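You operate a simulated robot arm through the tools that you are given. There is no shell and no other tool. Be economical: measure what you need, move in short steps, check, and stop when the job is done.

Carry out the task below with a simulated two-armed robot. There is one attempt and no reset: what you move stays moved.

Task
Pick up the core carton from the top of the steel bench with one hand, pass it to the other hand and put it on the top of the grey cabinet. Set down upright: core carton.

Only the result counts: the job must be done as asked and must still hold three seconds after the hand-in. Knocking over, shifting, dropping, spilling or breaking anything else fails it.

Robot
Two 6-joint arms with two-finger grippers on one trunk, on a base that drives. Base frame: it is fixed to the floor where the robot stands at the start and does not move with it; the origin is under the middle of the robot, x ahead of it, y to its left, z up; the surface under the hand at the start is at about z = 863. Units: mm, rad, N and s.
The left shoulder is at the start at [30, 178, 1038], the right one opposite. With the tool pointing down near the work surface each hand reaches from about 440 to 840 mm from the robot's upright axis, wherever it stands, measured 20 degrees to its own side. Places, roughly: top of the grey cabinet [-200, -2000, 900]. Payload 2.54 kg a hand.
The tool frame of a hand sits at the grasp point between the pads (the TCP): z along the fingers, y along the line on which they close. The tips reach 30 mm beyond it. The gripper opens to 116 mm. The gripper's body begins 95 mm behind the TCP.
Orientation is that of the tool frame in the base frame, as [roll, pitch, yaw] about the fixed x, y, z axes, in that order (R = Rz(yaw) Ry(pitch) Rx(roll)). With the fingers straight down and closing along the base's y, the tool's x points along the base's -x, its y along +y and its z along -z.

Tools
- The arms move only by the tool apply_moves. It takes "left_rows", "right_rows" or both (then of equal length, played together; a hand with none holds still); each is a list of rows, each a list of 7 numbers: the shift along the tool's x, y, z in units of 30 mm (1.0 is 30 mm), then the turn, a rotation vector about the tool's x, y, z in units of 8 degrees (1.0 is 8 degrees), then the closure, from 0 (fully open) to 1 (shut). In form: [[dx, dy, dz, ax, ay, az, hand], ...]. A call has 1 to 12 rows; each row shifts and turns the commanded pose from where the row before left it, along the tool's axes as they then stand. A call with a number of a shift or a turn outside -1 to 1 is refused whole. Rows are played at 5 a second. More than 50 mm and 0.15 rad between two rows, or a gripper value outside its range, and nothing of the call is played. A pose out of reach is approached as far as the arm can. The call stops where the force on the tool passes 40 N (or 10 N more than at its start, if that is more) or the arm is blocked; 0.2 s more then pass. The fingers move at their own pace (about 153 mm/s each) and stop on an object; they squeeze with about 26 N. The grip force told is the motor's: it shows also when the fingers shut on nothing. Time passes only in rows, and 0.2 s behind the last, so rows that do not move let the fingers close. The reply holds the time, the measured pose of the TCP, the force on the tool along the base axes, the opening and the grip force, in the units named above and with some noise, with the torque about the TCP (base axes, N m) and any sound that the robot's microphone picked up.
- Cameras (640 x 400 px; columns grow to the right, rows downward): "scene" is now at [54.1, -12.7, 1758.3]; the picture's right is [-0.27, -0.96, 0.00], its down [-0.76, 0.22, -0.61] and it looks along [0.59, -0.17, -0.79] (base axes); focal length 261 px, centre (320, 200). "left" rides on the left gripper at [69, 15, -122] in its tool frame; the picture's right is [-0.21, 0.98, 0.00], its down [-0.83, -0.18, -0.53] and it looks along [-0.52, -0.11, 0.85] (tool axes); focal length 251 px, centre (320, 200). "right" rides on the right gripper at [69, -15, -122] in its tool frame; the picture's right is [0.21, 0.98, 0.00], its down [-0.83, 0.18, -0.53] and it looks along [-0.52, 0.11, 0.85] (tool axes); focal length 251 px, centre (320, 200). There is no depth. A picture from a camera that has moved, and an enlarged one, comes with that camera's place and axes in the base frame and with its lens. The place of the scene camera against the robot may be out by one fixed shift of up to 18 mm in any direction.
- snapshot(camera): a new picture of that camera. The clock stands still meanwhile.
- move_column(by): slides the trunk up (or, below 0, down) by that many mm; the arms and the scene camera ride with it, the base frame stays. It gives what a move gives, with no picture.
- drive_base(legs): drives the robot by 1 to 6 legs, each [ahead, left, turn to the left] in mm, mm and rad, along the robot's own axes; the way and the turn of a leg run together, so that a leg with both is an arc; at most 1500 mm and 3.142 rad a leg. The arms and the cameras ride along, it lands a little off, and it stops where it bumps. It gives what a move gives.
- aim_head(pan, tilt): turns the head with the scene camera to pan (to the left, within 2.496 rad either way) and tilt (down, from -0.506 to 1.204), counted from straight ahead of the robot. It gives what a move gives.
- enlarge(camera, box): a new picture of the part [left, top, right, bottom] of that camera's present view, enlarged. The clock stands still meanwhile.
- job_done(): hands the job in; it is judged then, once.

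Work in short steps. Places have to be worked out from the pictures, the camera data and where the tool is seen: move nearer, look again, correct. Check each grasp and each placing, and mend what went wrong. You have 120 turns and 92 pictures in all, those below and enlarged ones among them. Open the grippers and draw the arms clear of the work before you hand the job in, unless the task says otherwise; then end with one line.

The tools are called after "Call:" as a command line: name --argument value ..., lists and objects as JSON in quotes. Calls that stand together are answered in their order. apply_moves: Moves the arms, as the interface text tells. Its arguments: {"type":"object","properties":{"left_rows":{"type":"array","items":{"type":"array","items":{"type":"number"}}},"right_rows":{"type":"array","items":{"type":"array","items":{"type":"number"}}}},"required":[]} The other tools are called the same way: move_column (by) slides the trunk up or down; drive_base (legs) drives the base; aim_head (pan, tilt) turns the head that bears the scene camera; snapshot (camera) takes a picture; enlarge (camera, box) takes an enlarged picture of a part of a camera's view; job_done () hands the job in.

At the start:

```text
clock: 0.0
left_tcp_pos: [508.2, 96.9, 1088.4]
left_tool_rot: [-3.141, 0.001, -3.141]
left_force: [1.3, -0.2, -0.4]
left_torque: [0.02, -0.03, -0.01]
left_gripper_width: 116.3
left_finger_force: 0.0
right_tcp_pos: [413.9, -244.7, 1188.7]
right_tool_rot: [3.141, 0.002, 3.14]
right_force: [0.1, -0.4, 0.6]
right_torque: [0.01, -0.02, -0.01]
right_gripper_width: 116.0
right_finger_force: 0.1
trunk travel left (down, up): [-250.0, 290.0]
robot x, y, heading: [2.4, 4.2, 0.001]
head pan, tilt: [-0.278, 0.909]
```

scene: 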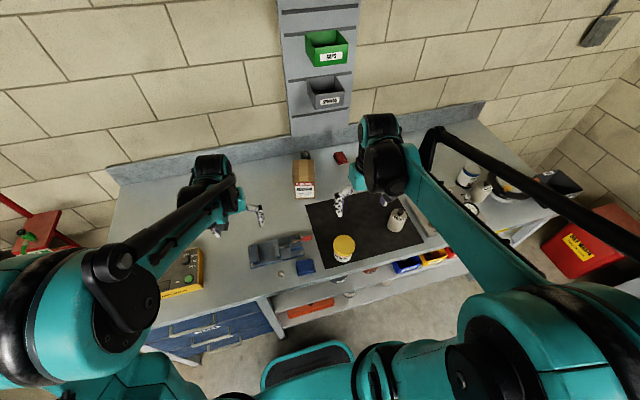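
right: 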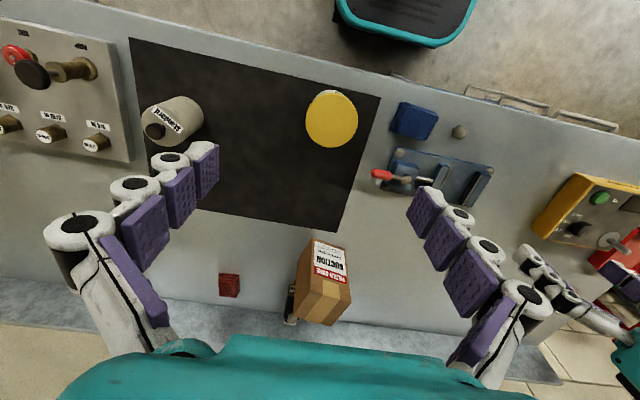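
left: 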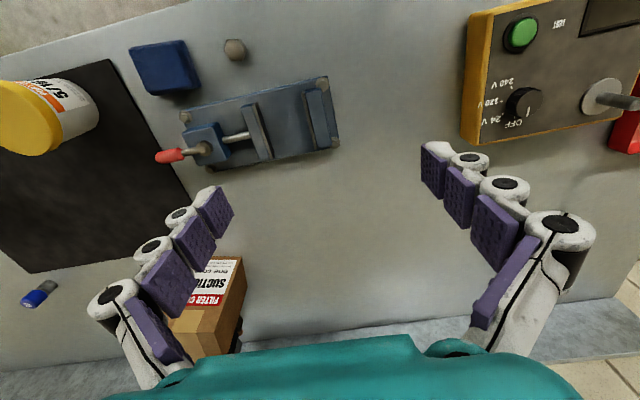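

The brown box, labelled "SUCTION FILTER C...", is likely the core carton. I'll enlarge it to read the label and see what is next to it.

Call:
enlarge --camera "scene" --box '[260, 130, 380, 210]'

Call:
enlarge --camera "right" --box '[200, 220, 400, 345]'

```text
5.00 times, centred on (320, 170) of scene
camera zoom: at [54.1, -12.7, 1758.3], right [-0.27, -0.96, 0.0], down [-0.76, 0.22, -0.61], along [0.59, -0.17, -0.79], focal length 1306 px, centre (320, 350)
```

zoom: 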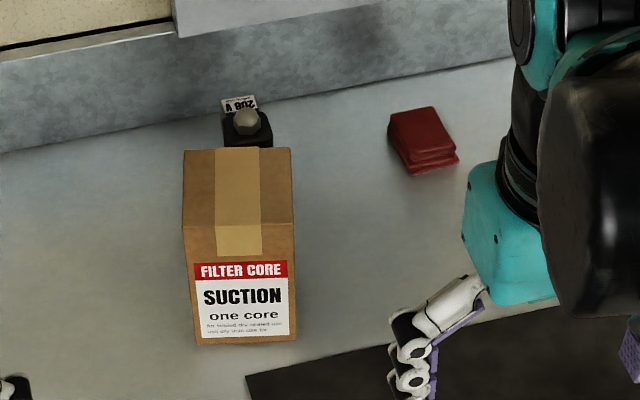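

```text
3.20 times, centred on (300, 282) of right
camera zoom: at [346.4, -259.1, 1312.0], right [-0.21, 0.98, 0.0], down [0.83, 0.18, 0.53], along [0.52, 0.11, -0.85], focal length 805 px, centre (384, -64)
```

zoom: 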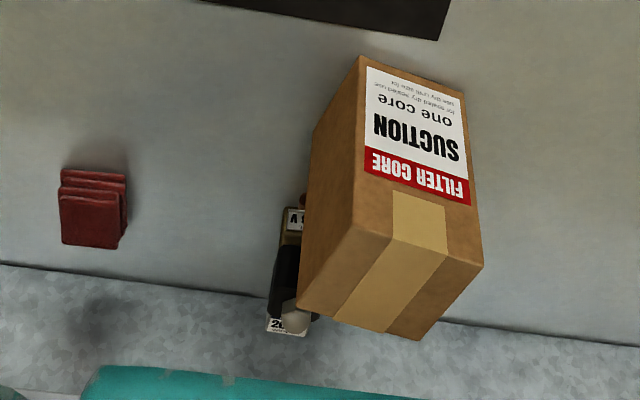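

The brown "FILTER CORE" box is the carton. I put it at about (787, -156), roughly 88×84×150 mm, yawed about -13°, with a small device about 50 mm behind it. Next I look at the cabinet at the goal.

Call:
aim_head --pan -1.67 --tilt 0.45

Call:
snapshot --camera "scene"

```text
clock: 1.5
left_tcp_pos: [508.3, 96.7, 1088.7]
left_tool_rot: [3.141, -0.001, -3.141]
left_force: [0.1, 0.3, -0.1]
left_torque: [-0.03, -0.06, 0.01]
left_gripper_width: 116.0
left_finger_force: 0.1
right_tcp_pos: [414.2, -244.2, 1189.8]
right_tool_rot: [3.141, 0.0, -3.141]
right_force: [-0.4, 0.3, 0.3]
right_torque: [-0.03, -0.01, 0.01]
right_gripper_width: 116.1
right_finger_force: 0.1
trunk travel left (down, up): [-250.0, 290.0]
robot x, y, heading: [-0.0, -0.4, 0.003]
head pan, tilt: [-1.67, 0.45]
```

```text
86 pictures are left
camera scene: at [-27.1, -83.6, 1797.3], right [-1.0, 0.1, 0.0], down [0.04, 0.43, -0.9], along [-0.09, -0.9, -0.44], focal length 261 px, centre (320, 200)
```

scene: 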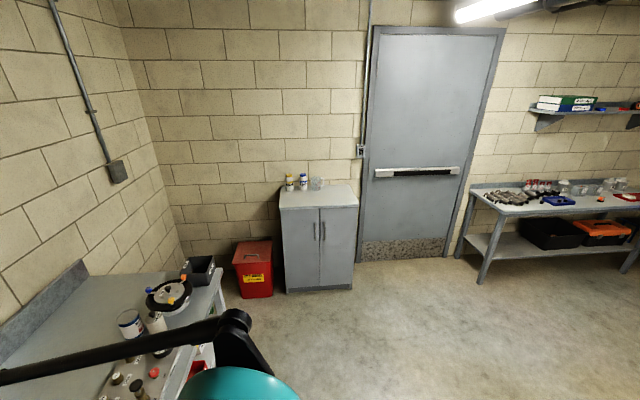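

The cabinet top runs from about y=-1800 to -2180 and its front area is free, with small bottles at the back. I'll drive 80 mm nearer the bench for reach and aim the head back at the carton.

Call:
drive_base --legs '[[80, 0, 0]]'

Call:
aim_head --pan -0.2 --tilt 0.8

Call:
snapshot --camera "right"

Call:
enlarge --camera "scene" --box '[220, 100, 420, 225]'

```text
clock: 2.6
left_tcp_pos: [589.7, 96.6, 1087.0]
left_tool_rot: [3.14, -0.003, -3.141]
left_force: [0.1, 0.6, 0.4]
left_torque: [-0.01, 0.03, 0.0]
left_gripper_width: 116.0
left_finger_force: 0.0
right_tcp_pos: [496.6, -243.7, 1189.8]
right_tool_rot: [-3.141, -0.002, 3.141]
right_force: [1.8, -0.3, -0.8]
right_torque: [0.02, 0.07, 0.03]
right_gripper_width: 116.2
right_finger_force: 0.1
trunk travel left (down, up): [-250.0, 290.0]
robot x, y, heading: [77.3, -0.1, 0.006]
head pan, tilt: [-1.67, 0.45]
```

```text
clock: 4.2
left_tcp_pos: [589.0, 96.2, 1087.7]
left_tool_rot: [-3.141, 0.0, -3.141]
left_force: [-0.2, 0.4, -0.8]
left_torque: [-0.03, -0.01, -0.03]
left_gripper_width: 116.0
left_finger_force: 0.0
right_tcp_pos: [494.1, -244.5, 1189.8]
right_tool_rot: [-3.141, -0.001, -3.141]
right_force: [-0.2, 0.4, 0.3]
right_torque: [-0.01, 0.0, 0.0]
right_gripper_width: 116.4
right_finger_force: 0.1
trunk travel left (down, up): [-250.0, 290.0]
robot x, y, heading: [78.3, 1.3, -0.003]
head pan, tilt: [-0.201, 0.799]
```

```text
85 pictures are left
camera right: at [426.4, -259.2, 1312.0], right [-0.21, 0.98, 0.0], down [0.83, 0.18, 0.53], along [0.52, 0.11, -0.85], focal length 251 px, centre (320, 200)
```

right: 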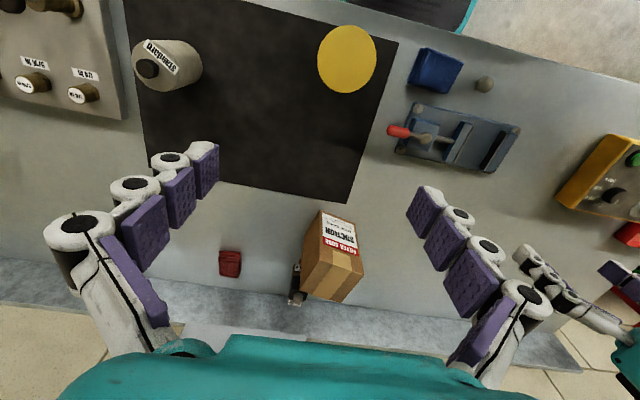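

```text
3.20 times, centred on (320, 162) of scene
camera zoom: at [141.0, -8.3, 1766.9], right [-0.2, -0.98, 0.0], down [-0.7, 0.14, -0.7], along [0.68, -0.14, -0.72], focal length 836 px, centre (320, 320)
```

zoom: 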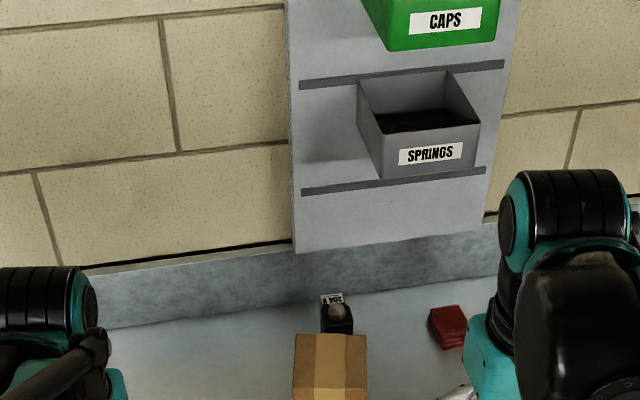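

Next I move the right hand nearer at safe height, above and just short of the box, for a close look.

Call:
apply_moves --right_rows '[[-1, 0.4, 0, 0, 0, 0, 0], [-1, 0.4, 0, 0, 0, 0, 0], [-1, 0.4, 0, 0, 0, 0, 0], [-1, 0.4, 0, 0, 0, 0, 0], [-1, 0.4, 0, 0, 0, 0, 0], [-1, 0.4, 0, 0, 0, 0, 0], [0, 0.4, 0, 0, 0, 0, 0]]'

Call:
snapshot --camera "right"

```text
clock: 5.8
left_tcp_pos: [587.3, 97.5, 1088.7]
left_tool_rot: [-3.14, 0.001, -3.14]
left_force: [-0.2, 0.7, -0.4]
left_torque: [0.0, -0.05, 0.02]
left_gripper_width: 116.1
left_finger_force: 0.2
right_tcp_pos: [674.2, -160.4, 1189.3]
right_tool_rot: [3.14, 0.001, -3.14]
right_force: [-0.4, -0.8, -1.0]
right_torque: [-0.01, -0.09, 0.02]
right_gripper_width: 115.6
right_finger_force: 0.1
trunk travel left (down, up): [-250.0, 290.0]
robot x, y, heading: [80.1, -2.1, -0.001]
head pan, tilt: [-0.201, 0.799]
```

```text
83 pictures are left
camera right: at [605.7, -175.2, 1312.4], right [-0.21, 0.98, 0.0], down [0.83, 0.18, 0.53], along [0.52, 0.11, -0.85], focal length 251 px, centre (320, 200)
```

right: 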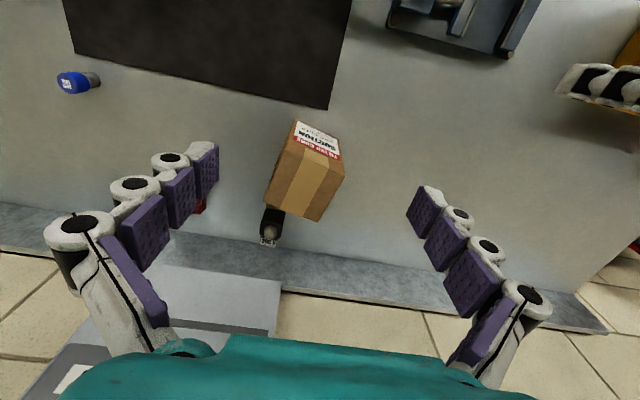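

Call:
enlarge --camera "right" --box '[220, 100, 380, 260]'

```text
2.50 times, centred on (300, 180) of right
camera zoom: at [605.7, -175.2, 1312.4], right [-0.21, 0.98, 0.0], down [0.83, 0.18, 0.53], along [0.52, 0.11, -0.85], focal length 629 px, centre (370, 250)
```

zoom: 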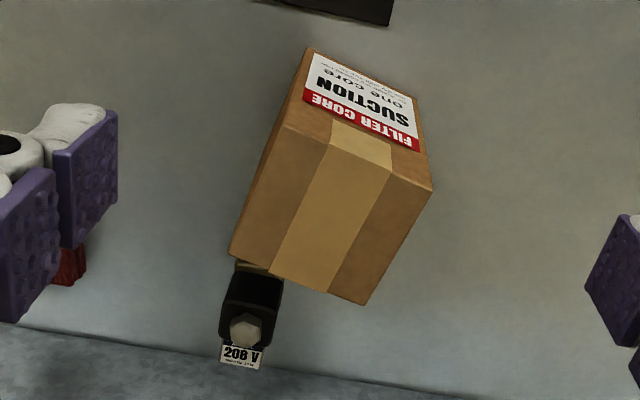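

The box centre comes out at (776, -163), top z≈1013, yaw -13°. I turn the tool to match, move over it and come partway down to check.

Call:
apply_moves --right_rows '[[0, 0, 0, 0, 0, 0.81, 0], [0, 0, 0, 0, 0, 0.81, 0], [-0.83, 0.17, 0, 0, 0, 0, 0], [-0.83, 0.17, 0, 0, 0, 0, 0], [-0.83, 0.17, 0, 0, 0, 0, 0], [-0.83, 0.17, 0, 0, 0, 0, 0], [0, 0, 1, 0, 0, 0, 0], [0, 0, 1, 0, 0, 0, 0], [0, 0, 1, 0, 0, 0, 0], [0, 0, 0, 0, 0, 0, 0]]'

Call:
snapshot --camera "right"

Call:
snapshot --camera "scene"

```text
clock: 8.0
left_tcp_pos: [588.9, 96.6, 1087.5]
left_tool_rot: [-3.141, 0.0, -3.141]
left_force: [0.2, -0.4, -0.1]
left_torque: [0.0, 0.01, 0.0]
left_gripper_width: 115.9
left_finger_force: 0.1
right_tcp_pos: [776.5, -162.2, 1099.1]
right_tool_rot: [3.14, 0.001, 2.915]
right_force: [0.9, 0.4, 0.5]
right_torque: [0.0, 0.01, 0.01]
right_gripper_width: 116.1
right_finger_force: 0.2
trunk travel left (down, up): [-250.0, 290.0]
robot x, y, heading: [82.5, -1.0, 0.0]
head pan, tilt: [-0.201, 0.799]
```

```text
81 pictures are left
camera right: at [707.0, -161.1, 1221.9], right [0.01, 1.0, 0.0], down [0.85, -0.01, 0.53], along [0.53, -0.01, -0.85], focal length 251 px, centre (320, 200)
```

right: 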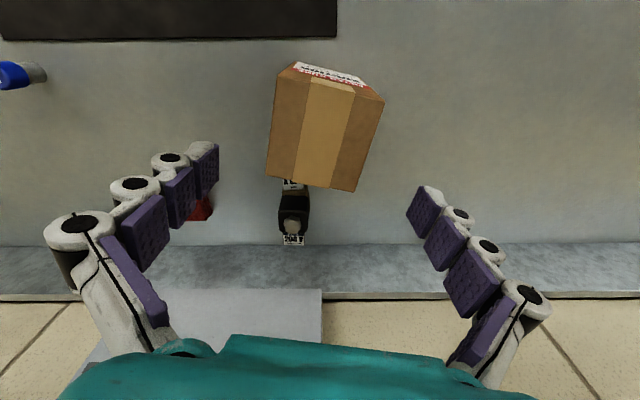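

```text
80 pictures are left
camera scene: at [140.8, -8.1, 1766.9], right [-0.2, -0.98, 0.0], down [-0.7, 0.14, -0.7], along [0.68, -0.14, -0.72], focal length 261 px, centre (320, 200)
```

scene: 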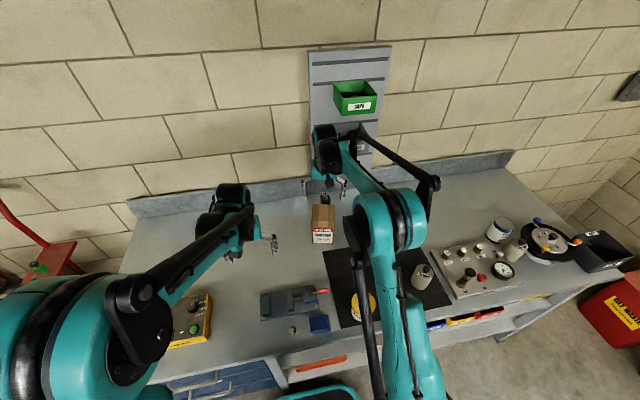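

The recomputed corners confirm the centre at (778, -161), yaw -13°. I descend to z≈985 and close.

Call:
apply_moves --right_rows '[[0, 0, 0.8, 0, 0, 0, 0], [0, 0, 0.8, 0, 0, 0, 0], [0, 0, 0.8, 0, 0, 0, 0], [0, 0, 0.7, 0, 0, 0, 0], [0, 0, 0.7, 0, 0, 0, 0], [0, 0, 0, 0, 0, 0, 0]]'

Call:
snapshot --camera "right"

```text
clock: 9.4
left_tcp_pos: [588.4, 97.5, 1087.5]
left_tool_rot: [-3.141, 0.001, 3.141]
left_force: [-0.4, 0.4, -0.4]
left_torque: [-0.01, -0.01, 0.01]
left_gripper_width: 116.0
left_finger_force: 0.0
right_tcp_pos: [777.0, -163.1, 987.5]
right_tool_rot: [-3.141, 0.001, 2.915]
right_force: [-0.4, -0.3, -0.7]
right_torque: [-0.01, 0.02, -0.02]
right_gripper_width: 116.0
right_finger_force: 0.0
trunk travel left (down, up): [-250.0, 290.0]
robot x, y, heading: [81.1, 0.4, -0.001]
head pan, tilt: [-0.201, 0.799]
```

```text
79 pictures are left
camera right: at [706.7, -161.9, 1108.9], right [0.01, 1.0, 0.0], down [0.85, -0.01, 0.53], along [0.53, -0.01, -0.85], focal length 251 px, centre (320, 200)
```

right: 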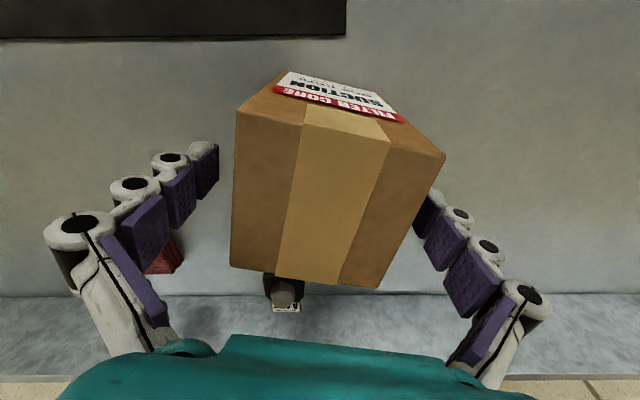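

The box sits between the open fingers without contact. I close the hand.

Call:
apply_moves --right_rows '[[0, 0, 0, 0, 0, 0, 1], [0, 0, 0, 0, 0, 0, 1], [0, 0, 0, 0, 0, 0, 1], [0, 0, 0, 0, 0, 0, 1]]'

```text
clock: 10.4
left_tcp_pos: [589.5, 96.5, 1088.3]
left_tool_rot: [3.142, -0.001, -3.141]
left_force: [-0.3, 0.3, 0.1]
left_torque: [0.04, 0.0, 0.0]
left_gripper_width: 115.7
left_finger_force: 0.0
right_tcp_pos: [777.6, -162.7, 987.3]
right_tool_rot: [3.141, 0.001, 2.915]
right_force: [4.8, 4.4, 11.2]
right_torque: [0.58, 0.01, -0.16]
right_gripper_width: 87.4
right_finger_force: 26.2
trunk travel left (down, up): [-250.0, 290.0]
robot x, y, heading: [81.6, -0.0, 0.003]
head pan, tilt: [-0.201, 0.799]
```

The grip holds at 87 mm and 26 N. I lift 60 mm and check.

Call:
apply_moves --right_rows '[[0, 0, -0.5, 0, 0, 0, 1], [0, 0, -0.5, 0, 0, 0, 1], [0, 0, -0.5, 0, 0, 0, 1], [0, 0, -0.5, 0, 0, 0, 1], [0, 0, 0, 0, 0, 0, 1]]'

Call:
snapshot --camera "right"

```text
clock: 11.6
left_tcp_pos: [588.5, 96.5, 1088.0]
left_tool_rot: [3.141, 0.0, -3.141]
left_force: [0.6, 0.2, -0.1]
left_torque: [-0.03, 0.02, 0.04]
left_gripper_width: 116.2
left_finger_force: 0.1
right_tcp_pos: [777.6, -163.3, 1045.6]
right_tool_rot: [-3.141, 0.0, 2.916]
right_force: [0.7, 0.2, -6.2]
right_torque: [-0.01, 0.0, 0.05]
right_gripper_width: 87.4
right_finger_force: 25.8
trunk travel left (down, up): [-250.0, 290.0]
robot x, y, heading: [75.4, -4.7, 0.001]
head pan, tilt: [-0.201, 0.799]
```

```text
78 pictures are left
camera right: at [707.2, -162.2, 1168.3], right [0.01, 1.0, 0.0], down [0.85, -0.01, 0.53], along [0.53, -0.01, -0.85], focal length 251 px, centre (320, 200)
```

right: 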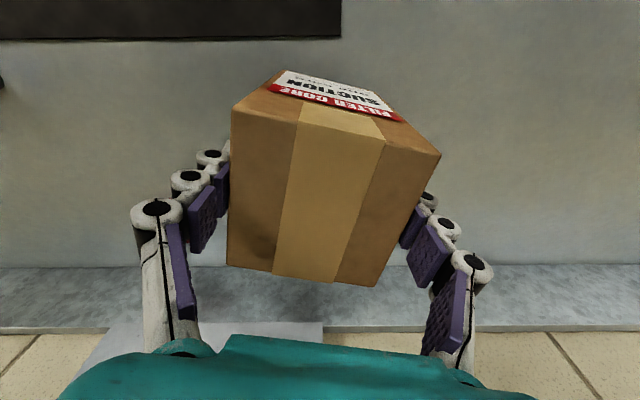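

The carton is held centrally and weighs about 6 N. For the handover I'll have the right hand hold it from above at about z=1170, and the left will come in horizontally and grip lower down. First the right hand rises while the left moves aside and begins turning horizontal with its camera up.

Call:
apply_moves --right_rows '[[0, 0, -0.84, 0, 0, 0, 1], [0, 0, -0.84, 0, 0, 0, 1], [0, 0, -0.84, 0, 0, 0, 1], [0, 0, -0.84, 0, 0, 0, 1], [0, 0, -0.84, 0, 0, 0, 1], [0, 0, 0, 0, 0, 0, 1], [0, 0, 0, 0, 0, 0, 1], [0, 0, 0, 0, 0, 0, 1], [0, 0, 0, 0, 0, 0, 1]]' --left_rows '[[0.78, 0.67, -0.15, 0, 0, 0, 0], [0.78, 0.67, -0.15, 0, 0, 0, 0], [0.78, 0.67, -0.15, 0, 0, 0, 0], [0, 0, 0, 0.577, 0.577, -0.577, 0], [0, 0, 0, 0.577, 0.577, -0.577, 0], [0, 0, 0, 0.577, 0.577, -0.577, 0], [0, 0, 0, 0.577, 0.577, -0.577, 0], [0, 0, 0, 0.577, 0.577, -0.577, 0], [0, 0, 0, 0.577, 0.577, -0.577, 0]]'

```text
clock: 13.6
left_tcp_pos: [519.3, 157.9, 1101.0]
left_tool_rot: [-2.751, -0.566, -2.751]
left_force: [0.4, 0.4, 0.2]
left_torque: [0.0, 0.02, 0.02]
left_gripper_width: 116.2
left_finger_force: 0.1
right_tcp_pos: [776.9, -161.7, 1170.3]
right_tool_rot: [3.142, 0.0, 2.915]
right_force: [0.8, 0.7, -5.8]
right_torque: [-0.03, 0.0, 0.0]
right_gripper_width: 87.3
right_finger_force: 25.6
trunk travel left (down, up): [-250.0, 290.0]
robot x, y, heading: [83.3, 0.3, -0.004]
head pan, tilt: [-0.201, 0.799]
```

Both hands track well. I continue the left-hand turn to 120°.

Call:
apply_moves --left_rows '[[0, 0, 0, 0.577, 0.577, -0.577, 0], [0, 0, 0, 0.577, 0.577, -0.577, 0], [0, 0, 0, 0.577, 0.577, -0.577, 0], [0, 0, 0, 0.577, 0.577, -0.577, 0], [0, 0, 0, 0.577, 0.577, -0.577, 0], [0, 0, 0, 0.577, 0.577, -0.577, 0], [0, 0, 0, 0.577, 0.577, -0.577, 0], [0, 0, 0, 0.577, 0.577, -0.577, 0], [0, 0, 0, 0.577, 0.577, -0.577, 0], [0, 0, 0, 0, 0, 0, 0]]'

Call:
snapshot --camera "scene"

```text
clock: 15.8
left_tcp_pos: [543.6, 58.1, 1105.4]
left_tool_rot: [2.132, -1.567, -0.565]
left_force: [-0.7, 1.0, 0.0]
left_torque: [0.02, -0.01, -0.01]
left_gripper_width: 115.9
left_finger_force: 0.0
left hand out of reach, approached as far as the arm can: row 1, 2, 3, 4, 9
right_tcp_pos: [778.4, -162.8, 1170.1]
right_tool_rot: [-3.141, -0.001, 2.915]
right_force: [0.5, -0.4, -5.7]
right_torque: [0.0, -0.01, 0.04]
right_gripper_width: 87.9
right_finger_force: 26.1
trunk travel left (down, up): [-250.0, 290.0]
robot x, y, heading: [75.6, -1.6, -0.001]
head pan, tilt: [-0.201, 0.799]
```

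```text
77 pictures are left
camera scene: at [141.8, -8.5, 1766.8], right [-0.2, -0.98, 0.0], down [-0.7, 0.14, -0.7], along [0.68, -0.14, -0.72], focal length 261 px, centre (320, 200)
```

scene: 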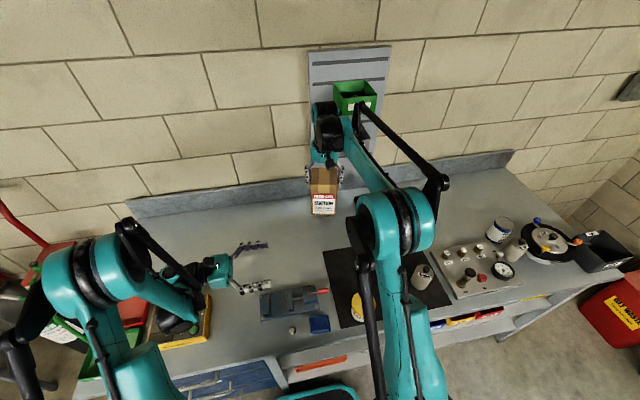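

The left hand is now horizontal, pointing to -y, though its position is limited by reach. I yaw it 45° towards ahead so the pose is easier.

Call:
apply_moves --left_rows '[[0, 0, 0, 0.94, 0, 0, 0], [0, 0, 0, 0.94, 0, 0, 0], [0, 0, 0, 0.94, 0, 0, 0], [0, 0, 0, 0.94, 0, 0, 0], [0, 0, 0, 0.94, 0, 0, 0], [0, 0, 0, 0.94, 0, 0, 0], [0, 0, 0, 0, 0, 0, 0]]'

Call:
snapshot --camera "scene"

```text
clock: 17.4
left_tcp_pos: [616.0, 79.3, 1196.4]
left_tool_rot: [2.766, -1.568, -0.407]
left_force: [-0.2, 1.2, -1.1]
left_torque: [0.03, 0.02, -0.02]
left_gripper_width: 116.1
left_finger_force: 0.0
left hand out of reach, approached as far as the arm can: row 1, 2, 3, 4, 5, 6
right_tcp_pos: [778.7, -162.1, 1170.9]
right_tool_rot: [3.141, -0.002, 2.915]
right_force: [0.4, 0.3, -5.9]
right_torque: [-0.03, 0.02, 0.0]
right_gripper_width: 87.5
right_finger_force: 25.5
trunk travel left (down, up): [-250.0, 290.0]
robot x, y, heading: [79.5, 2.0, -0.0]
head pan, tilt: [-0.201, 0.799]
```

```text
76 pictures are left
camera scene: at [142.7, -7.7, 1766.8], right [-0.2, -0.98, 0.0], down [-0.7, 0.14, -0.7], along [0.68, -0.14, -0.72], focal length 261 px, centre (320, 200)
```

scene: 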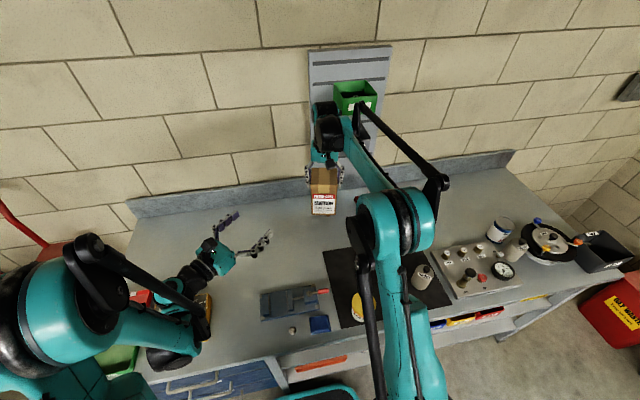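

The left hand points along -45° and would sit better further out. I push it forward along its axis a little to get it back in reach and see how it responds.

Call:
apply_moves --left_rows '[[0, 0, 0.5, 0, 0, 0, 0], [0, 0, 0.5, 0, 0, 0, 0], [0, 0, 0, 0, 0, 0, 0]]'

```text
clock: 18.2
left_tcp_pos: [636.8, 57.8, 1196.8]
left_tool_rot: [2.038, -1.57, 0.319]
left_force: [-0.9, -0.2, -0.7]
left_torque: [0.0, 0.03, 0.0]
left_gripper_width: 115.7
left_finger_force: 0.0
right_tcp_pos: [776.4, -162.2, 1170.6]
right_tool_rot: [3.141, 0.0, 2.914]
right_force: [-0.3, -0.1, -5.0]
right_torque: [0.01, 0.01, 0.04]
right_gripper_width: 87.4
right_finger_force: 26.4
trunk travel left (down, up): [-250.0, 290.0]
robot x, y, heading: [80.1, -1.3, 0.003]
head pan, tilt: [-0.201, 0.799]
```

It now follows correctly. The handover spot will be the box at (757, -62): the right hand shifts there and rises to 1210 while yawing the box to -45°, and the left lowers to about 1140.

Call:
apply_moves --right_rows '[[0.35, 0.775, -0.33, 0, 0, 0, 1], [0.35, 0.775, -0.33, 0, 0, 0, 1], [0.35, 0.775, -0.33, 0, 0, 0, 1], [0.35, 0.775, -0.33, 0, 0, 0, 1], [0, 0, 0, 0, 0, 1, 1], [0, 0, 0, 0, 0, 1, 1], [0, 0, 0, 0, 0, 1, 1], [0, 0, 0, 0, 0, 1, 1], [0, 0, 0, 0, 0, 0, 1]]' --left_rows '[[-0.475, 0, 0, 0, 0, 0, 0], [-0.475, 0, 0, 0, 0, 0, 0], [-0.475, 0, 0, 0, 0, 0, 0], [-0.475, 0, 0, 0, 0, 0, 0], [0, 0, 0, 0, 0, 0, 0], [0, 0, 0, 0, 0, 0, 0], [0, 0, 0, 0, 0, 0, 0], [0, 0, 0, 0, 0, 0, 0], [0, 0, 0, 0, 0, 0, 0]]'

Call:
snapshot --camera "scene"

Call:
snapshot --camera "left"

```text
clock: 20.2
left_tcp_pos: [659.1, 60.7, 1172.7]
left_tool_rot: [2.868, -1.568, -0.51]
left_force: [-0.1, 0.1, 0.2]
left_torque: [-0.04, -0.01, 0.0]
left_gripper_width: 116.0
left_finger_force: 0.1
left hand out of reach, approached as far as the arm can: row 1, 2, 3, 4
right_tcp_pos: [756.7, -64.1, 1211.1]
right_tool_rot: [-3.141, -0.001, 2.354]
right_force: [0.6, -0.4, -4.6]
right_torque: [-0.04, 0.01, -0.01]
right_gripper_width: 87.4
right_finger_force: 26.2
trunk travel left (down, up): [-250.0, 290.0]
robot x, y, heading: [80.7, 2.1, 0.002]
head pan, tilt: [-0.201, 0.799]
```

```text
75 pictures are left
camera scene: at [141.8, -8.3, 1766.8], right [-0.2, -0.98, 0.0], down [-0.7, 0.14, -0.7], along [0.68, -0.14, -0.72], focal length 261 px, centre (320, 200)
```

scene: 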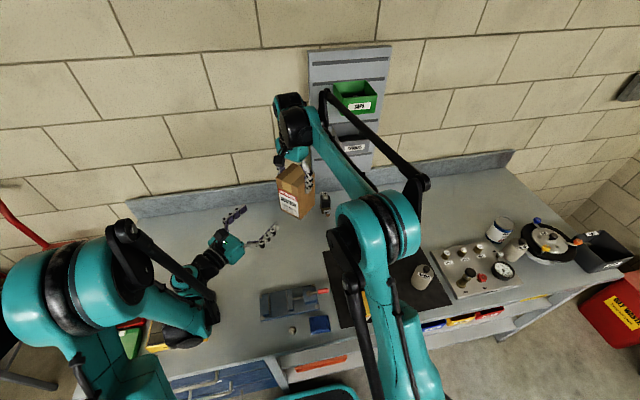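

```text
74 pictures are left
camera left: at [559.7, 137.3, 1242.1], right [-0.69, -0.69, -0.21], down [-0.25, 0.51, -0.82], along [0.68, -0.52, -0.52], focal length 251 px, centre (320, 200)
```

left: 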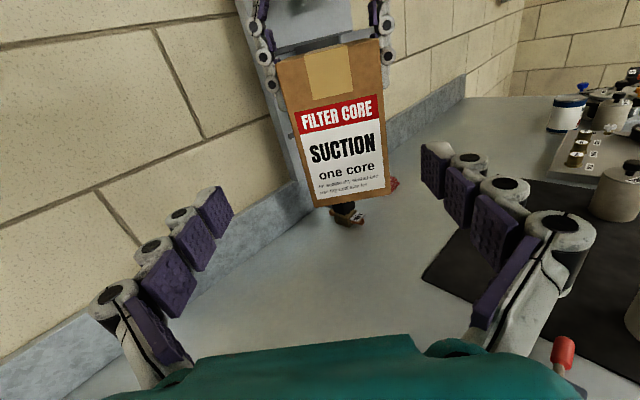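

Lowering the left hand pushes against its reach limit, so I match with the right instead: raise it about 35 mm and shift 19 mm sideways to line up with the left hand's axis. The left also advances 60 mm.

Call:
apply_moves --right_rows '[[0, 0.32, -0.58, 0, 0, 0, 1], [0, 0.31, -0.58, 0, 0, 0, 1], [0, 0, 0, 0, 0, 0, 1], [0, 0, 0, 0, 0, 0, 1], [0, 0, 0, 0, 0, 0, 1]]' --left_rows '[[0, 0, 0, 0, 0, 0, 0], [0, 0, 0, 0, 0, 0, 0], [0, 0, 1, 0, 0, 0, 0], [0, 0, 1, 0, 0, 0, 0], [0, 0, 0, 0, 0, 0, 0]]'

Call:
snapshot --camera "left"

Call:
snapshot --camera "scene"

```text
clock: 21.4
left_tcp_pos: [699.4, 19.2, 1172.8]
left_tool_rot: [-1.385, -1.57, -2.54]
left_force: [-1.1, 0.8, 0.5]
left_torque: [0.0, 0.01, -0.02]
left_gripper_width: 116.2
left_finger_force: 0.1
right_tcp_pos: [769.3, -49.8, 1245.5]
right_tool_rot: [3.141, 0.0, 2.356]
right_force: [-0.1, 0.5, -5.5]
right_torque: [0.04, 0.01, 0.0]
right_gripper_width: 87.1
right_finger_force: 25.8
trunk travel left (down, up): [-250.0, 290.0]
robot x, y, heading: [81.4, 2.1, 0.002]
head pan, tilt: [-0.201, 0.799]
```

```text
73 pictures are left
camera left: at [602.1, 95.5, 1241.9], right [-0.69, -0.69, -0.21], down [-0.25, 0.5, -0.83], along [0.68, -0.52, -0.52], focal length 251 px, centre (320, 200)
```

left: 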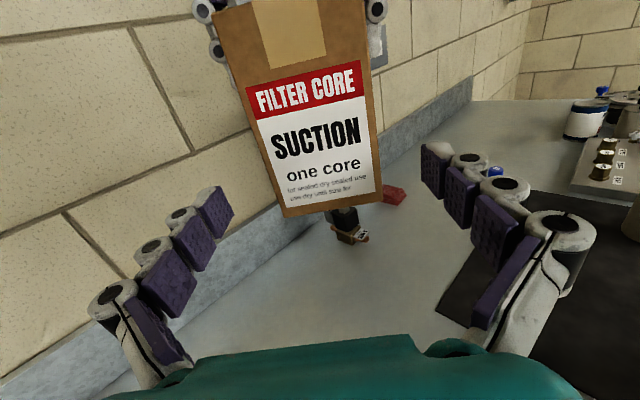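

```text
72 pictures are left
camera scene: at [141.4, -7.9, 1766.8], right [-0.2, -0.98, 0.0], down [-0.7, 0.14, -0.7], along [0.68, -0.14, -0.72], focal length 261 px, centre (320, 200)
```

scene: 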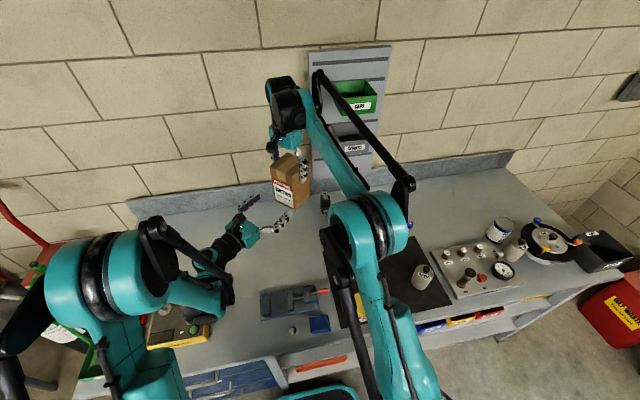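

Lateral offset is about 0 and 98 mm of approach remain, with the left fingers 31 mm below the right tips. I advance until the box is between the pads, with a pause to see.

Call:
apply_moves --left_rows '[[0, 0, 0.8, 0, 0, 0, 0], [0, 0, 0.8, 0, 0, 0, 0], [0, 0, 0.8, 0, 0, 0, 0], [0, 0, 0.8, 0, 0, 0, 0], [0, 0, 0, 0, 0, 0, 0]]'

Call:
snapshot --camera "left"

Call:
enlarge --camera "scene" --box '[200, 80, 360, 260]'

```text
clock: 22.6
left_tcp_pos: [768.7, -48.8, 1173.2]
left_tool_rot: [-1.519, -1.57, -2.404]
left_force: [0.5, 0.5, 0.2]
left_torque: [0.02, -0.01, -0.01]
left_gripper_width: 115.8
left_finger_force: 0.0
right_tcp_pos: [770.1, -49.2, 1245.7]
right_tool_rot: [3.142, 0.0, 2.356]
right_force: [0.1, -0.5, -5.6]
right_torque: [0.01, 0.03, -0.02]
right_gripper_width: 87.5
right_finger_force: 25.5
trunk travel left (down, up): [-250.0, 290.0]
robot x, y, heading: [77.8, 2.1, 0.007]
head pan, tilt: [-0.201, 0.799]
```

```text
71 pictures are left
camera left: at [670.1, 28.1, 1243.2], right [-0.69, -0.69, -0.21], down [-0.25, 0.5, -0.83], along [0.68, -0.52, -0.52], focal length 251 px, centre (320, 200)
```

left: 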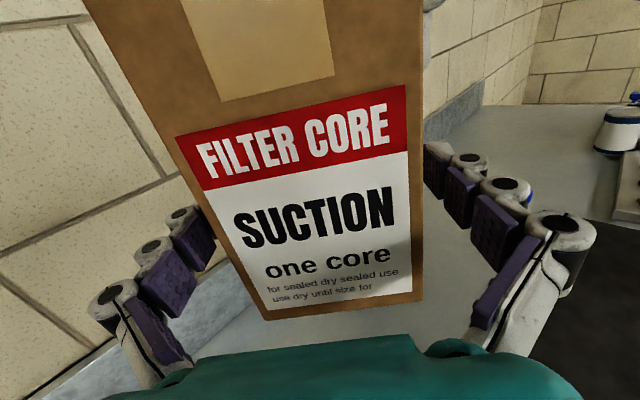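

```text
2.22 times, centred on (280, 170) of scene
camera zoom: at [141.3, -7.7, 1766.8], right [-0.2, -0.98, 0.0], down [-0.7, 0.14, -0.7], along [0.68, -0.14, -0.72], focal length 580 px, centre (409, 267)
```

zoom: 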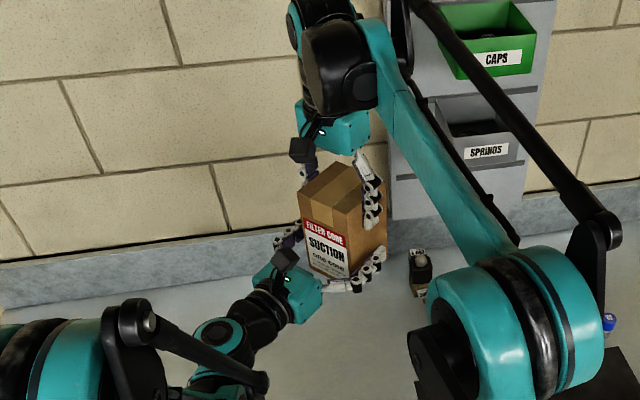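

The box sits squarely between the left fingers. I close the left hand while the right holds.

Call:
apply_moves --left_rows '[[0, 0, 0, 0, 0, 0, 1], [0, 0, 0, 0, 0, 0, 1], [0, 0, 0, 0, 0, 0, 1], [0, 0, 0, 0, 0, 0, 1]]'

```text
clock: 23.6
left_tcp_pos: [767.8, -48.1, 1173.1]
left_tool_rot: [2.143, -1.57, 0.215]
left_force: [-9.0, 6.1, 0.7]
left_torque: [-0.12, -0.16, -0.25]
left_gripper_width: 87.5
left_finger_force: 26.0
right_tcp_pos: [769.9, -51.0, 1244.6]
right_tool_rot: [3.141, 0.002, 2.356]
right_force: [9.1, -5.7, -4.3]
right_torque: [-0.24, -0.47, 0.28]
right_gripper_width: 87.6
right_finger_force: 26.4
trunk travel left (down, up): [-250.0, 290.0]
robot x, y, heading: [75.6, 2.0, 0.002]
head pan, tilt: [-0.201, 0.799]
```

Both hands grip with modest internal force. I open the right hand.

Call:
apply_moves --right_rows '[[0, 0, 0, 0, 0, 0, 0.15], [0, 0, 0, 0, 0, 0, 0], [0, 0, 0, 0, 0, 0, 0]]' --left_rows '[[0, 0, 0, 0, 0, 0, 1], [0, 0, 0, 0, 0, 0, 1], [0, 0, 0, 0, 0, 0, 1]]'

Call:
snapshot --camera "right"

```text
clock: 24.4
left_tcp_pos: [768.4, -47.5, 1173.8]
left_tool_rot: [2.249, -1.57, 0.107]
left_force: [-0.5, 0.1, -0.1]
left_torque: [0.03, 0.02, 0.0]
left_gripper_width: 87.8
left_finger_force: 26.5
right_tcp_pos: [770.5, -50.2, 1245.7]
right_tool_rot: [-3.141, 0.0, 2.356]
right_force: [-0.2, -0.5, -0.4]
right_torque: [0.01, 0.01, 0.0]
right_gripper_width: 116.2
right_finger_force: 0.1
trunk travel left (down, up): [-250.0, 290.0]
robot x, y, heading: [76.6, 1.1, 0.0]
head pan, tilt: [-0.201, 0.799]
```

```text
69 pictures are left
camera right: at [711.7, -11.4, 1368.3], right [0.54, 0.84, 0.0], down [0.71, -0.46, 0.53], along [0.45, -0.29, -0.85], focal length 251 px, centre (320, 200)
```

right: 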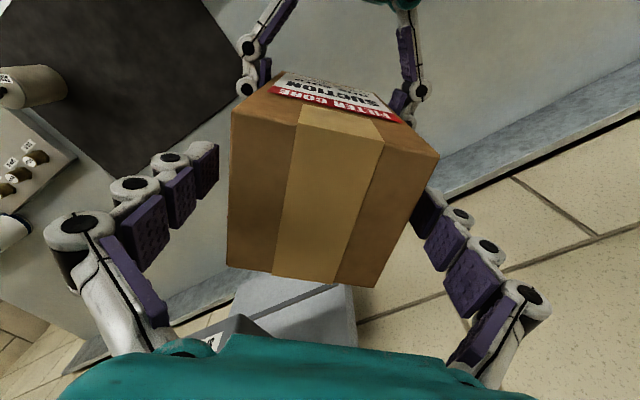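

Right fingers are clear of the box. I raise the right hand straight up 90 mm and check the hold.

Call:
apply_moves --right_rows '[[0, 0, -0.6, 0, 0, 0, 0], [0, 0, -0.8, 0, 0, 0, 0], [0, 0, -0.8, 0, 0, 0, 0], [0, 0, -0.8, 0, 0, 0, 0], [0, 0, 0, 0, 0, 0, 0]]' --left_rows '[[0, 0, 0, 0, 0, 0, 1], [0, 0, 0, 0, 0, 0, 1], [0, 0, 0, 0, 0, 0, 1], [0, 0, 0, 0, 0, 0, 1], [0, 0, 0, 0, 0, 0, 1]]'

Call:
snapshot --camera "scene"

Call:
snapshot --camera "left"

```text
clock: 25.6
left_tcp_pos: [768.3, -48.0, 1174.0]
left_tool_rot: [-1.015, -1.571, -2.91]
left_force: [-0.3, 0.2, -0.1]
left_torque: [0.01, 0.01, -0.01]
left_gripper_width: 87.5
left_finger_force: 25.9
right_tcp_pos: [769.9, -50.3, 1321.7]
right_tool_rot: [3.141, 0.001, 2.355]
right_force: [-0.3, 0.0, -0.9]
right_torque: [0.01, 0.02, 0.03]
right_gripper_width: 115.8
right_finger_force: 0.0
right hand out of reach, approached as far as the arm can: row 4
trunk travel left (down, up): [-250.0, 290.0]
robot x, y, heading: [75.6, 1.5, 0.003]
head pan, tilt: [-0.201, 0.799]
```

```text
68 pictures are left
camera scene: at [141.6, -8.2, 1766.8], right [-0.2, -0.98, 0.0], down [-0.7, 0.14, -0.7], along [0.68, -0.14, -0.72], focal length 261 px, centre (320, 200)
```

scene: 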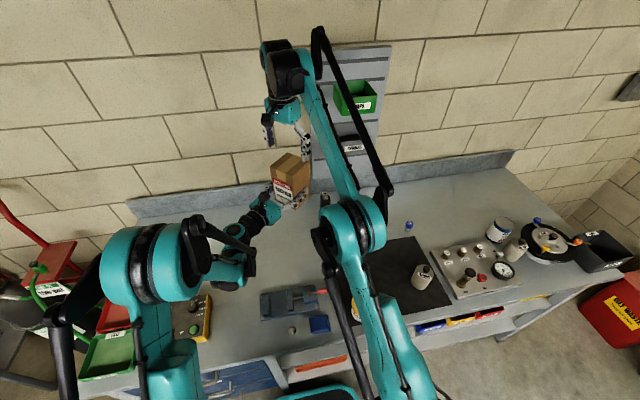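

```text
67 pictures are left
camera left: at [670.2, 27.9, 1243.0], right [-0.69, -0.69, -0.21], down [-0.25, 0.51, -0.83], along [0.68, -0.52, -0.52], focal length 251 px, centre (320, 200)
```

left: 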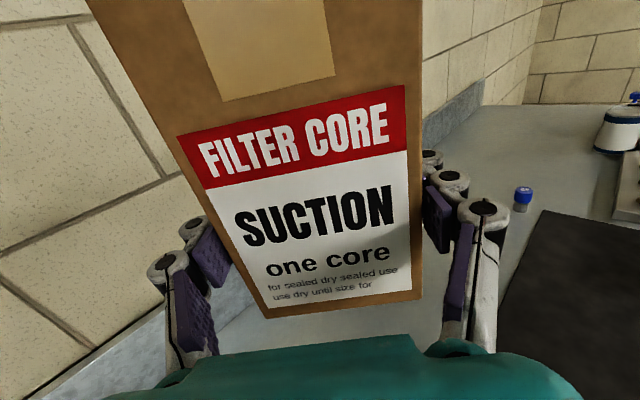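

The left hand holds the box upright alone. I move the right hand away to its own side.

Call:
apply_moves --right_rows '[[0, -1, 0, 0, 0, 0, 0], [0, -1, 0, 0, 0, 0, 0], [0, -1, 0, 0, 0, 0, 0], [0, -1, 0, 0, 0, 0, 0], [0, -1, 0, 0, 0, 0, 0], [0, -1, 0, 0, 0, 0, 0], [0, -1, 0, 0, 0, 0, 0], [0, -1, 0, 0, 0, 0, 0]]' --left_rows '[[0, 0, 0, 0, 0, 0, 1], [0, 0, 0, 0, 0, 0, 1], [0, 0, 0, 0, 0, 0, 1], [0, 0, 0, 0, 0, 0, 1], [0, 0, 0, 0, 0, 0, 1], [0, 0, 0, 0, 0, 0, 1], [0, 0, 0, 0, 0, 0, 1], [0, 0, 0, 0, 0, 0, 1]]'

Call:
aim_head --pan 2.4 --tilt 0.6

Call:
snapshot --camera "scene"

Call:
aim_head --pan -2.3 --tilt 0.6

Call:
snapshot --camera "scene"

```text
clock: 27.4
left_tcp_pos: [767.5, -49.5, 1175.4]
left_tool_rot: [1.058, -1.571, 1.302]
left_force: [-0.9, -0.6, -0.3]
left_torque: [0.02, 0.03, 0.04]
left_gripper_width: 87.5
left_finger_force: 26.0
right_tcp_pos: [599.0, -220.4, 1322.9]
right_tool_rot: [3.141, 0.0, 2.356]
right_force: [-0.5, 0.2, 0.0]
right_torque: [0.04, -0.02, -0.02]
right_gripper_width: 116.2
right_finger_force: 0.1
trunk travel left (down, up): [-250.0, 290.0]
robot x, y, heading: [79.5, -5.1, -0.001]
head pan, tilt: [-0.201, 0.799]
```

```text
clock: 29.7
left_tcp_pos: [769.0, -48.7, 1173.7]
left_tool_rot: [2.218, -1.57, 0.142]
left_force: [-0.2, 0.5, -0.4]
left_torque: [-0.01, 0.04, -0.01]
left_gripper_width: 87.8
left_finger_force: 26.1
right_tcp_pos: [600.6, -219.0, 1322.9]
right_tool_rot: [3.141, -0.001, 2.355]
right_force: [-0.5, 0.2, 0.4]
right_torque: [0.01, -0.02, -0.02]
right_gripper_width: 116.2
right_finger_force: 0.1
trunk travel left (down, up): [-250.0, 290.0]
robot x, y, heading: [80.4, 2.4, -0.0]
head pan, tilt: [2.4, 0.6]
```

```text
66 pictures are left
camera scene: at [-2.4, 67.6, 1783.8], right [0.68, 0.74, 0.0], down [0.42, -0.38, -0.83], along [-0.61, 0.56, -0.56], focal length 261 px, centre (320, 200)
```

scene: 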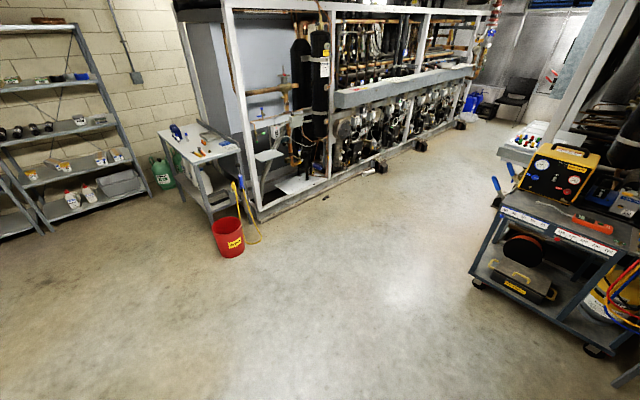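

```text
clock: 33.4
left_tcp_pos: [768.8, -48.9, 1174.5]
left_tool_rot: [2.205, -1.57, 0.153]
left_force: [0.8, -0.2, 0.1]
left_torque: [0.02, 0.04, 0.0]
left_gripper_width: 87.8
left_finger_force: 25.9
right_tcp_pos: [601.5, -220.3, 1323.8]
right_tool_rot: [3.141, 0.001, 2.356]
right_force: [0.1, 0.6, 0.3]
right_torque: [0.0, 0.01, -0.02]
right_gripper_width: 115.8
right_finger_force: 0.1
trunk travel left (down, up): [-250.0, 290.0]
robot x, y, heading: [77.6, -0.2, -0.004]
head pan, tilt: [-2.3, 0.6]
```

```text
65 pictures are left
camera scene: at [3.8, -58.1, 1783.8], right [-0.75, 0.67, 0.0], down [0.38, 0.42, -0.83], along [-0.55, -0.62, -0.56], focal length 261 px, centre (320, 200)
```

scene: 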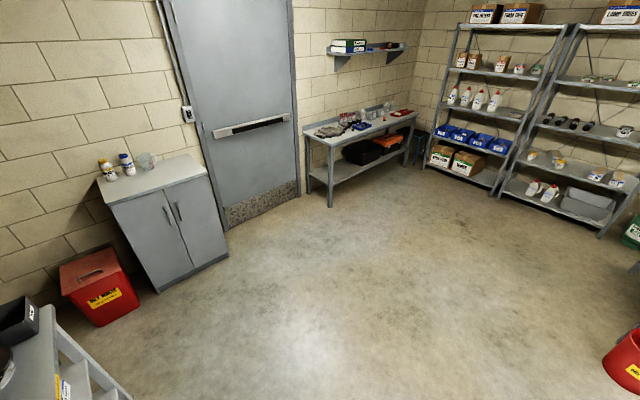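

There is clear floor behind and towards the cabinet. I tuck the right arm closer and back off the bench. Then I'll turn 45° right, so the left fingers point straight at the cabinet, and drive to a stop about 250 mm short of the goal.

Call:
apply_moves --right_rows '[[0.28, -0.85, 0, 0, 0, 0, 0], [0.28, -0.85, 0, 0, 0, 0, 0], [0.28, -0.85, 0, 0, 0, 0, 0], [0.28, -0.85, 0, 0, 0, 0, 0], [0.28, -0.85, 0, 0, 0, 0, 0]]' --left_rows '[[0, 0, 0, 0, 0, 0, 1], [0, 0, 0, 0, 0, 0, 1], [0, 0, 0, 0, 0, 0, 1], [0, 0, 0, 0, 0, 0, 1], [0, 0, 0, 0, 0, 0, 1]]'

Call:
drive_base --legs '[[-520, 0, 0], [0, 0, -0.785]]'

Call:
aim_head --pan -0.5 --tilt 0.7

Call:
snapshot --camera "scene"

Call:
snapshot --camera "left"

```text
clock: 34.6
left_tcp_pos: [767.9, -48.6, 1174.9]
left_tool_rot: [1.306, -1.57, 1.053]
left_force: [-0.9, -0.1, -0.5]
left_torque: [-0.01, 0.02, -0.05]
left_gripper_width: 87.4
left_finger_force: 25.9
right_tcp_pos: [479.2, -279.9, 1323.6]
right_tool_rot: [3.141, 0.001, 2.357]
right_force: [-0.7, 0.3, 0.3]
right_torque: [0.01, -0.06, -0.02]
right_gripper_width: 115.9
right_finger_force: 0.0
trunk travel left (down, up): [-250.0, 290.0]
robot x, y, heading: [78.3, 3.2, -0.002]
head pan, tilt: [-2.3, 0.6]
```

```text
clock: 39.8
left_tcp_pos: [8.5, -526.5, 1174.6]
left_tool_rot: [2.449, -1.571, -0.882]
left_force: [-0.5, -0.2, 0.3]
left_torque: [0.04, 0.03, -0.01]
left_gripper_width: 87.6
left_finger_force: 25.9
right_tcp_pos: [-358.6, -482.1, 1322.8]
right_tool_rot: [-3.141, 0.001, 1.561]
right_force: [-0.2, -0.5, 0.0]
right_torque: [0.03, -0.06, 0.0]
right_gripper_width: 116.2
right_finger_force: 0.0
trunk travel left (down, up): [-250.0, 290.0]
robot x, y, heading: [-442.7, 0.6, -0.792]
head pan, tilt: [-2.3, 0.6]
```

```text
clock: 41.5
left_tcp_pos: [9.1, -524.7, 1172.7]
left_tool_rot: [2.356, -1.571, -0.788]
left_force: [0.3, 0.3, -0.1]
left_torque: [-0.01, -0.01, -0.01]
left_gripper_width: 87.4
left_finger_force: 25.9
right_tcp_pos: [-358.0, -482.1, 1323.0]
right_tool_rot: [3.141, 0.002, 1.564]
right_force: [0.0, 0.7, -1.2]
right_torque: [-0.02, 0.0, 0.01]
right_gripper_width: 116.1
right_finger_force: 0.0
trunk travel left (down, up): [-250.0, 290.0]
robot x, y, heading: [-439.1, 0.7, -0.797]
head pan, tilt: [-0.499, 0.7]
```

```text
64 pictures are left
camera scene: at [-424.6, -53.9, 1775.1], right [-0.96, -0.27, 0.0], down [-0.18, 0.62, -0.76], along [0.21, -0.74, -0.64], focal length 261 px, centre (320, 200)
```

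scene: 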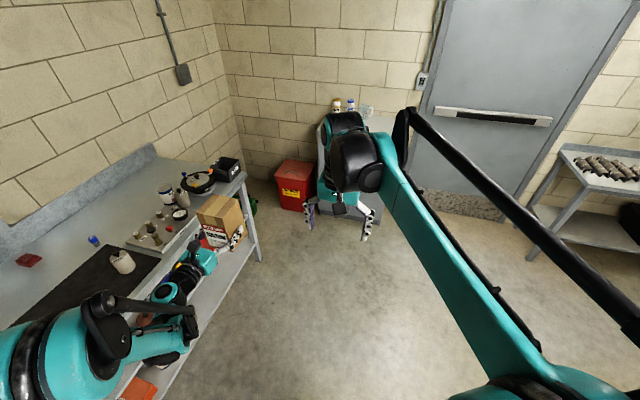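

```text
63 pictures are left
camera left: at [-6.3, -402.5, 1243.0], right [-0.98, 0.01, -0.21], down [0.18, 0.53, -0.83], along [0.11, -0.85, -0.52], focal length 251 px, centre (320, 200)
```

left: 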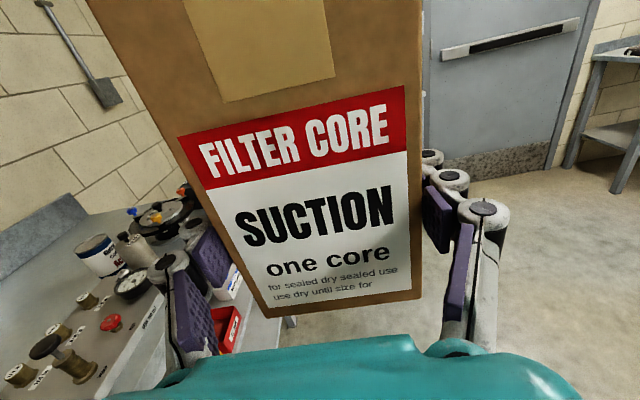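

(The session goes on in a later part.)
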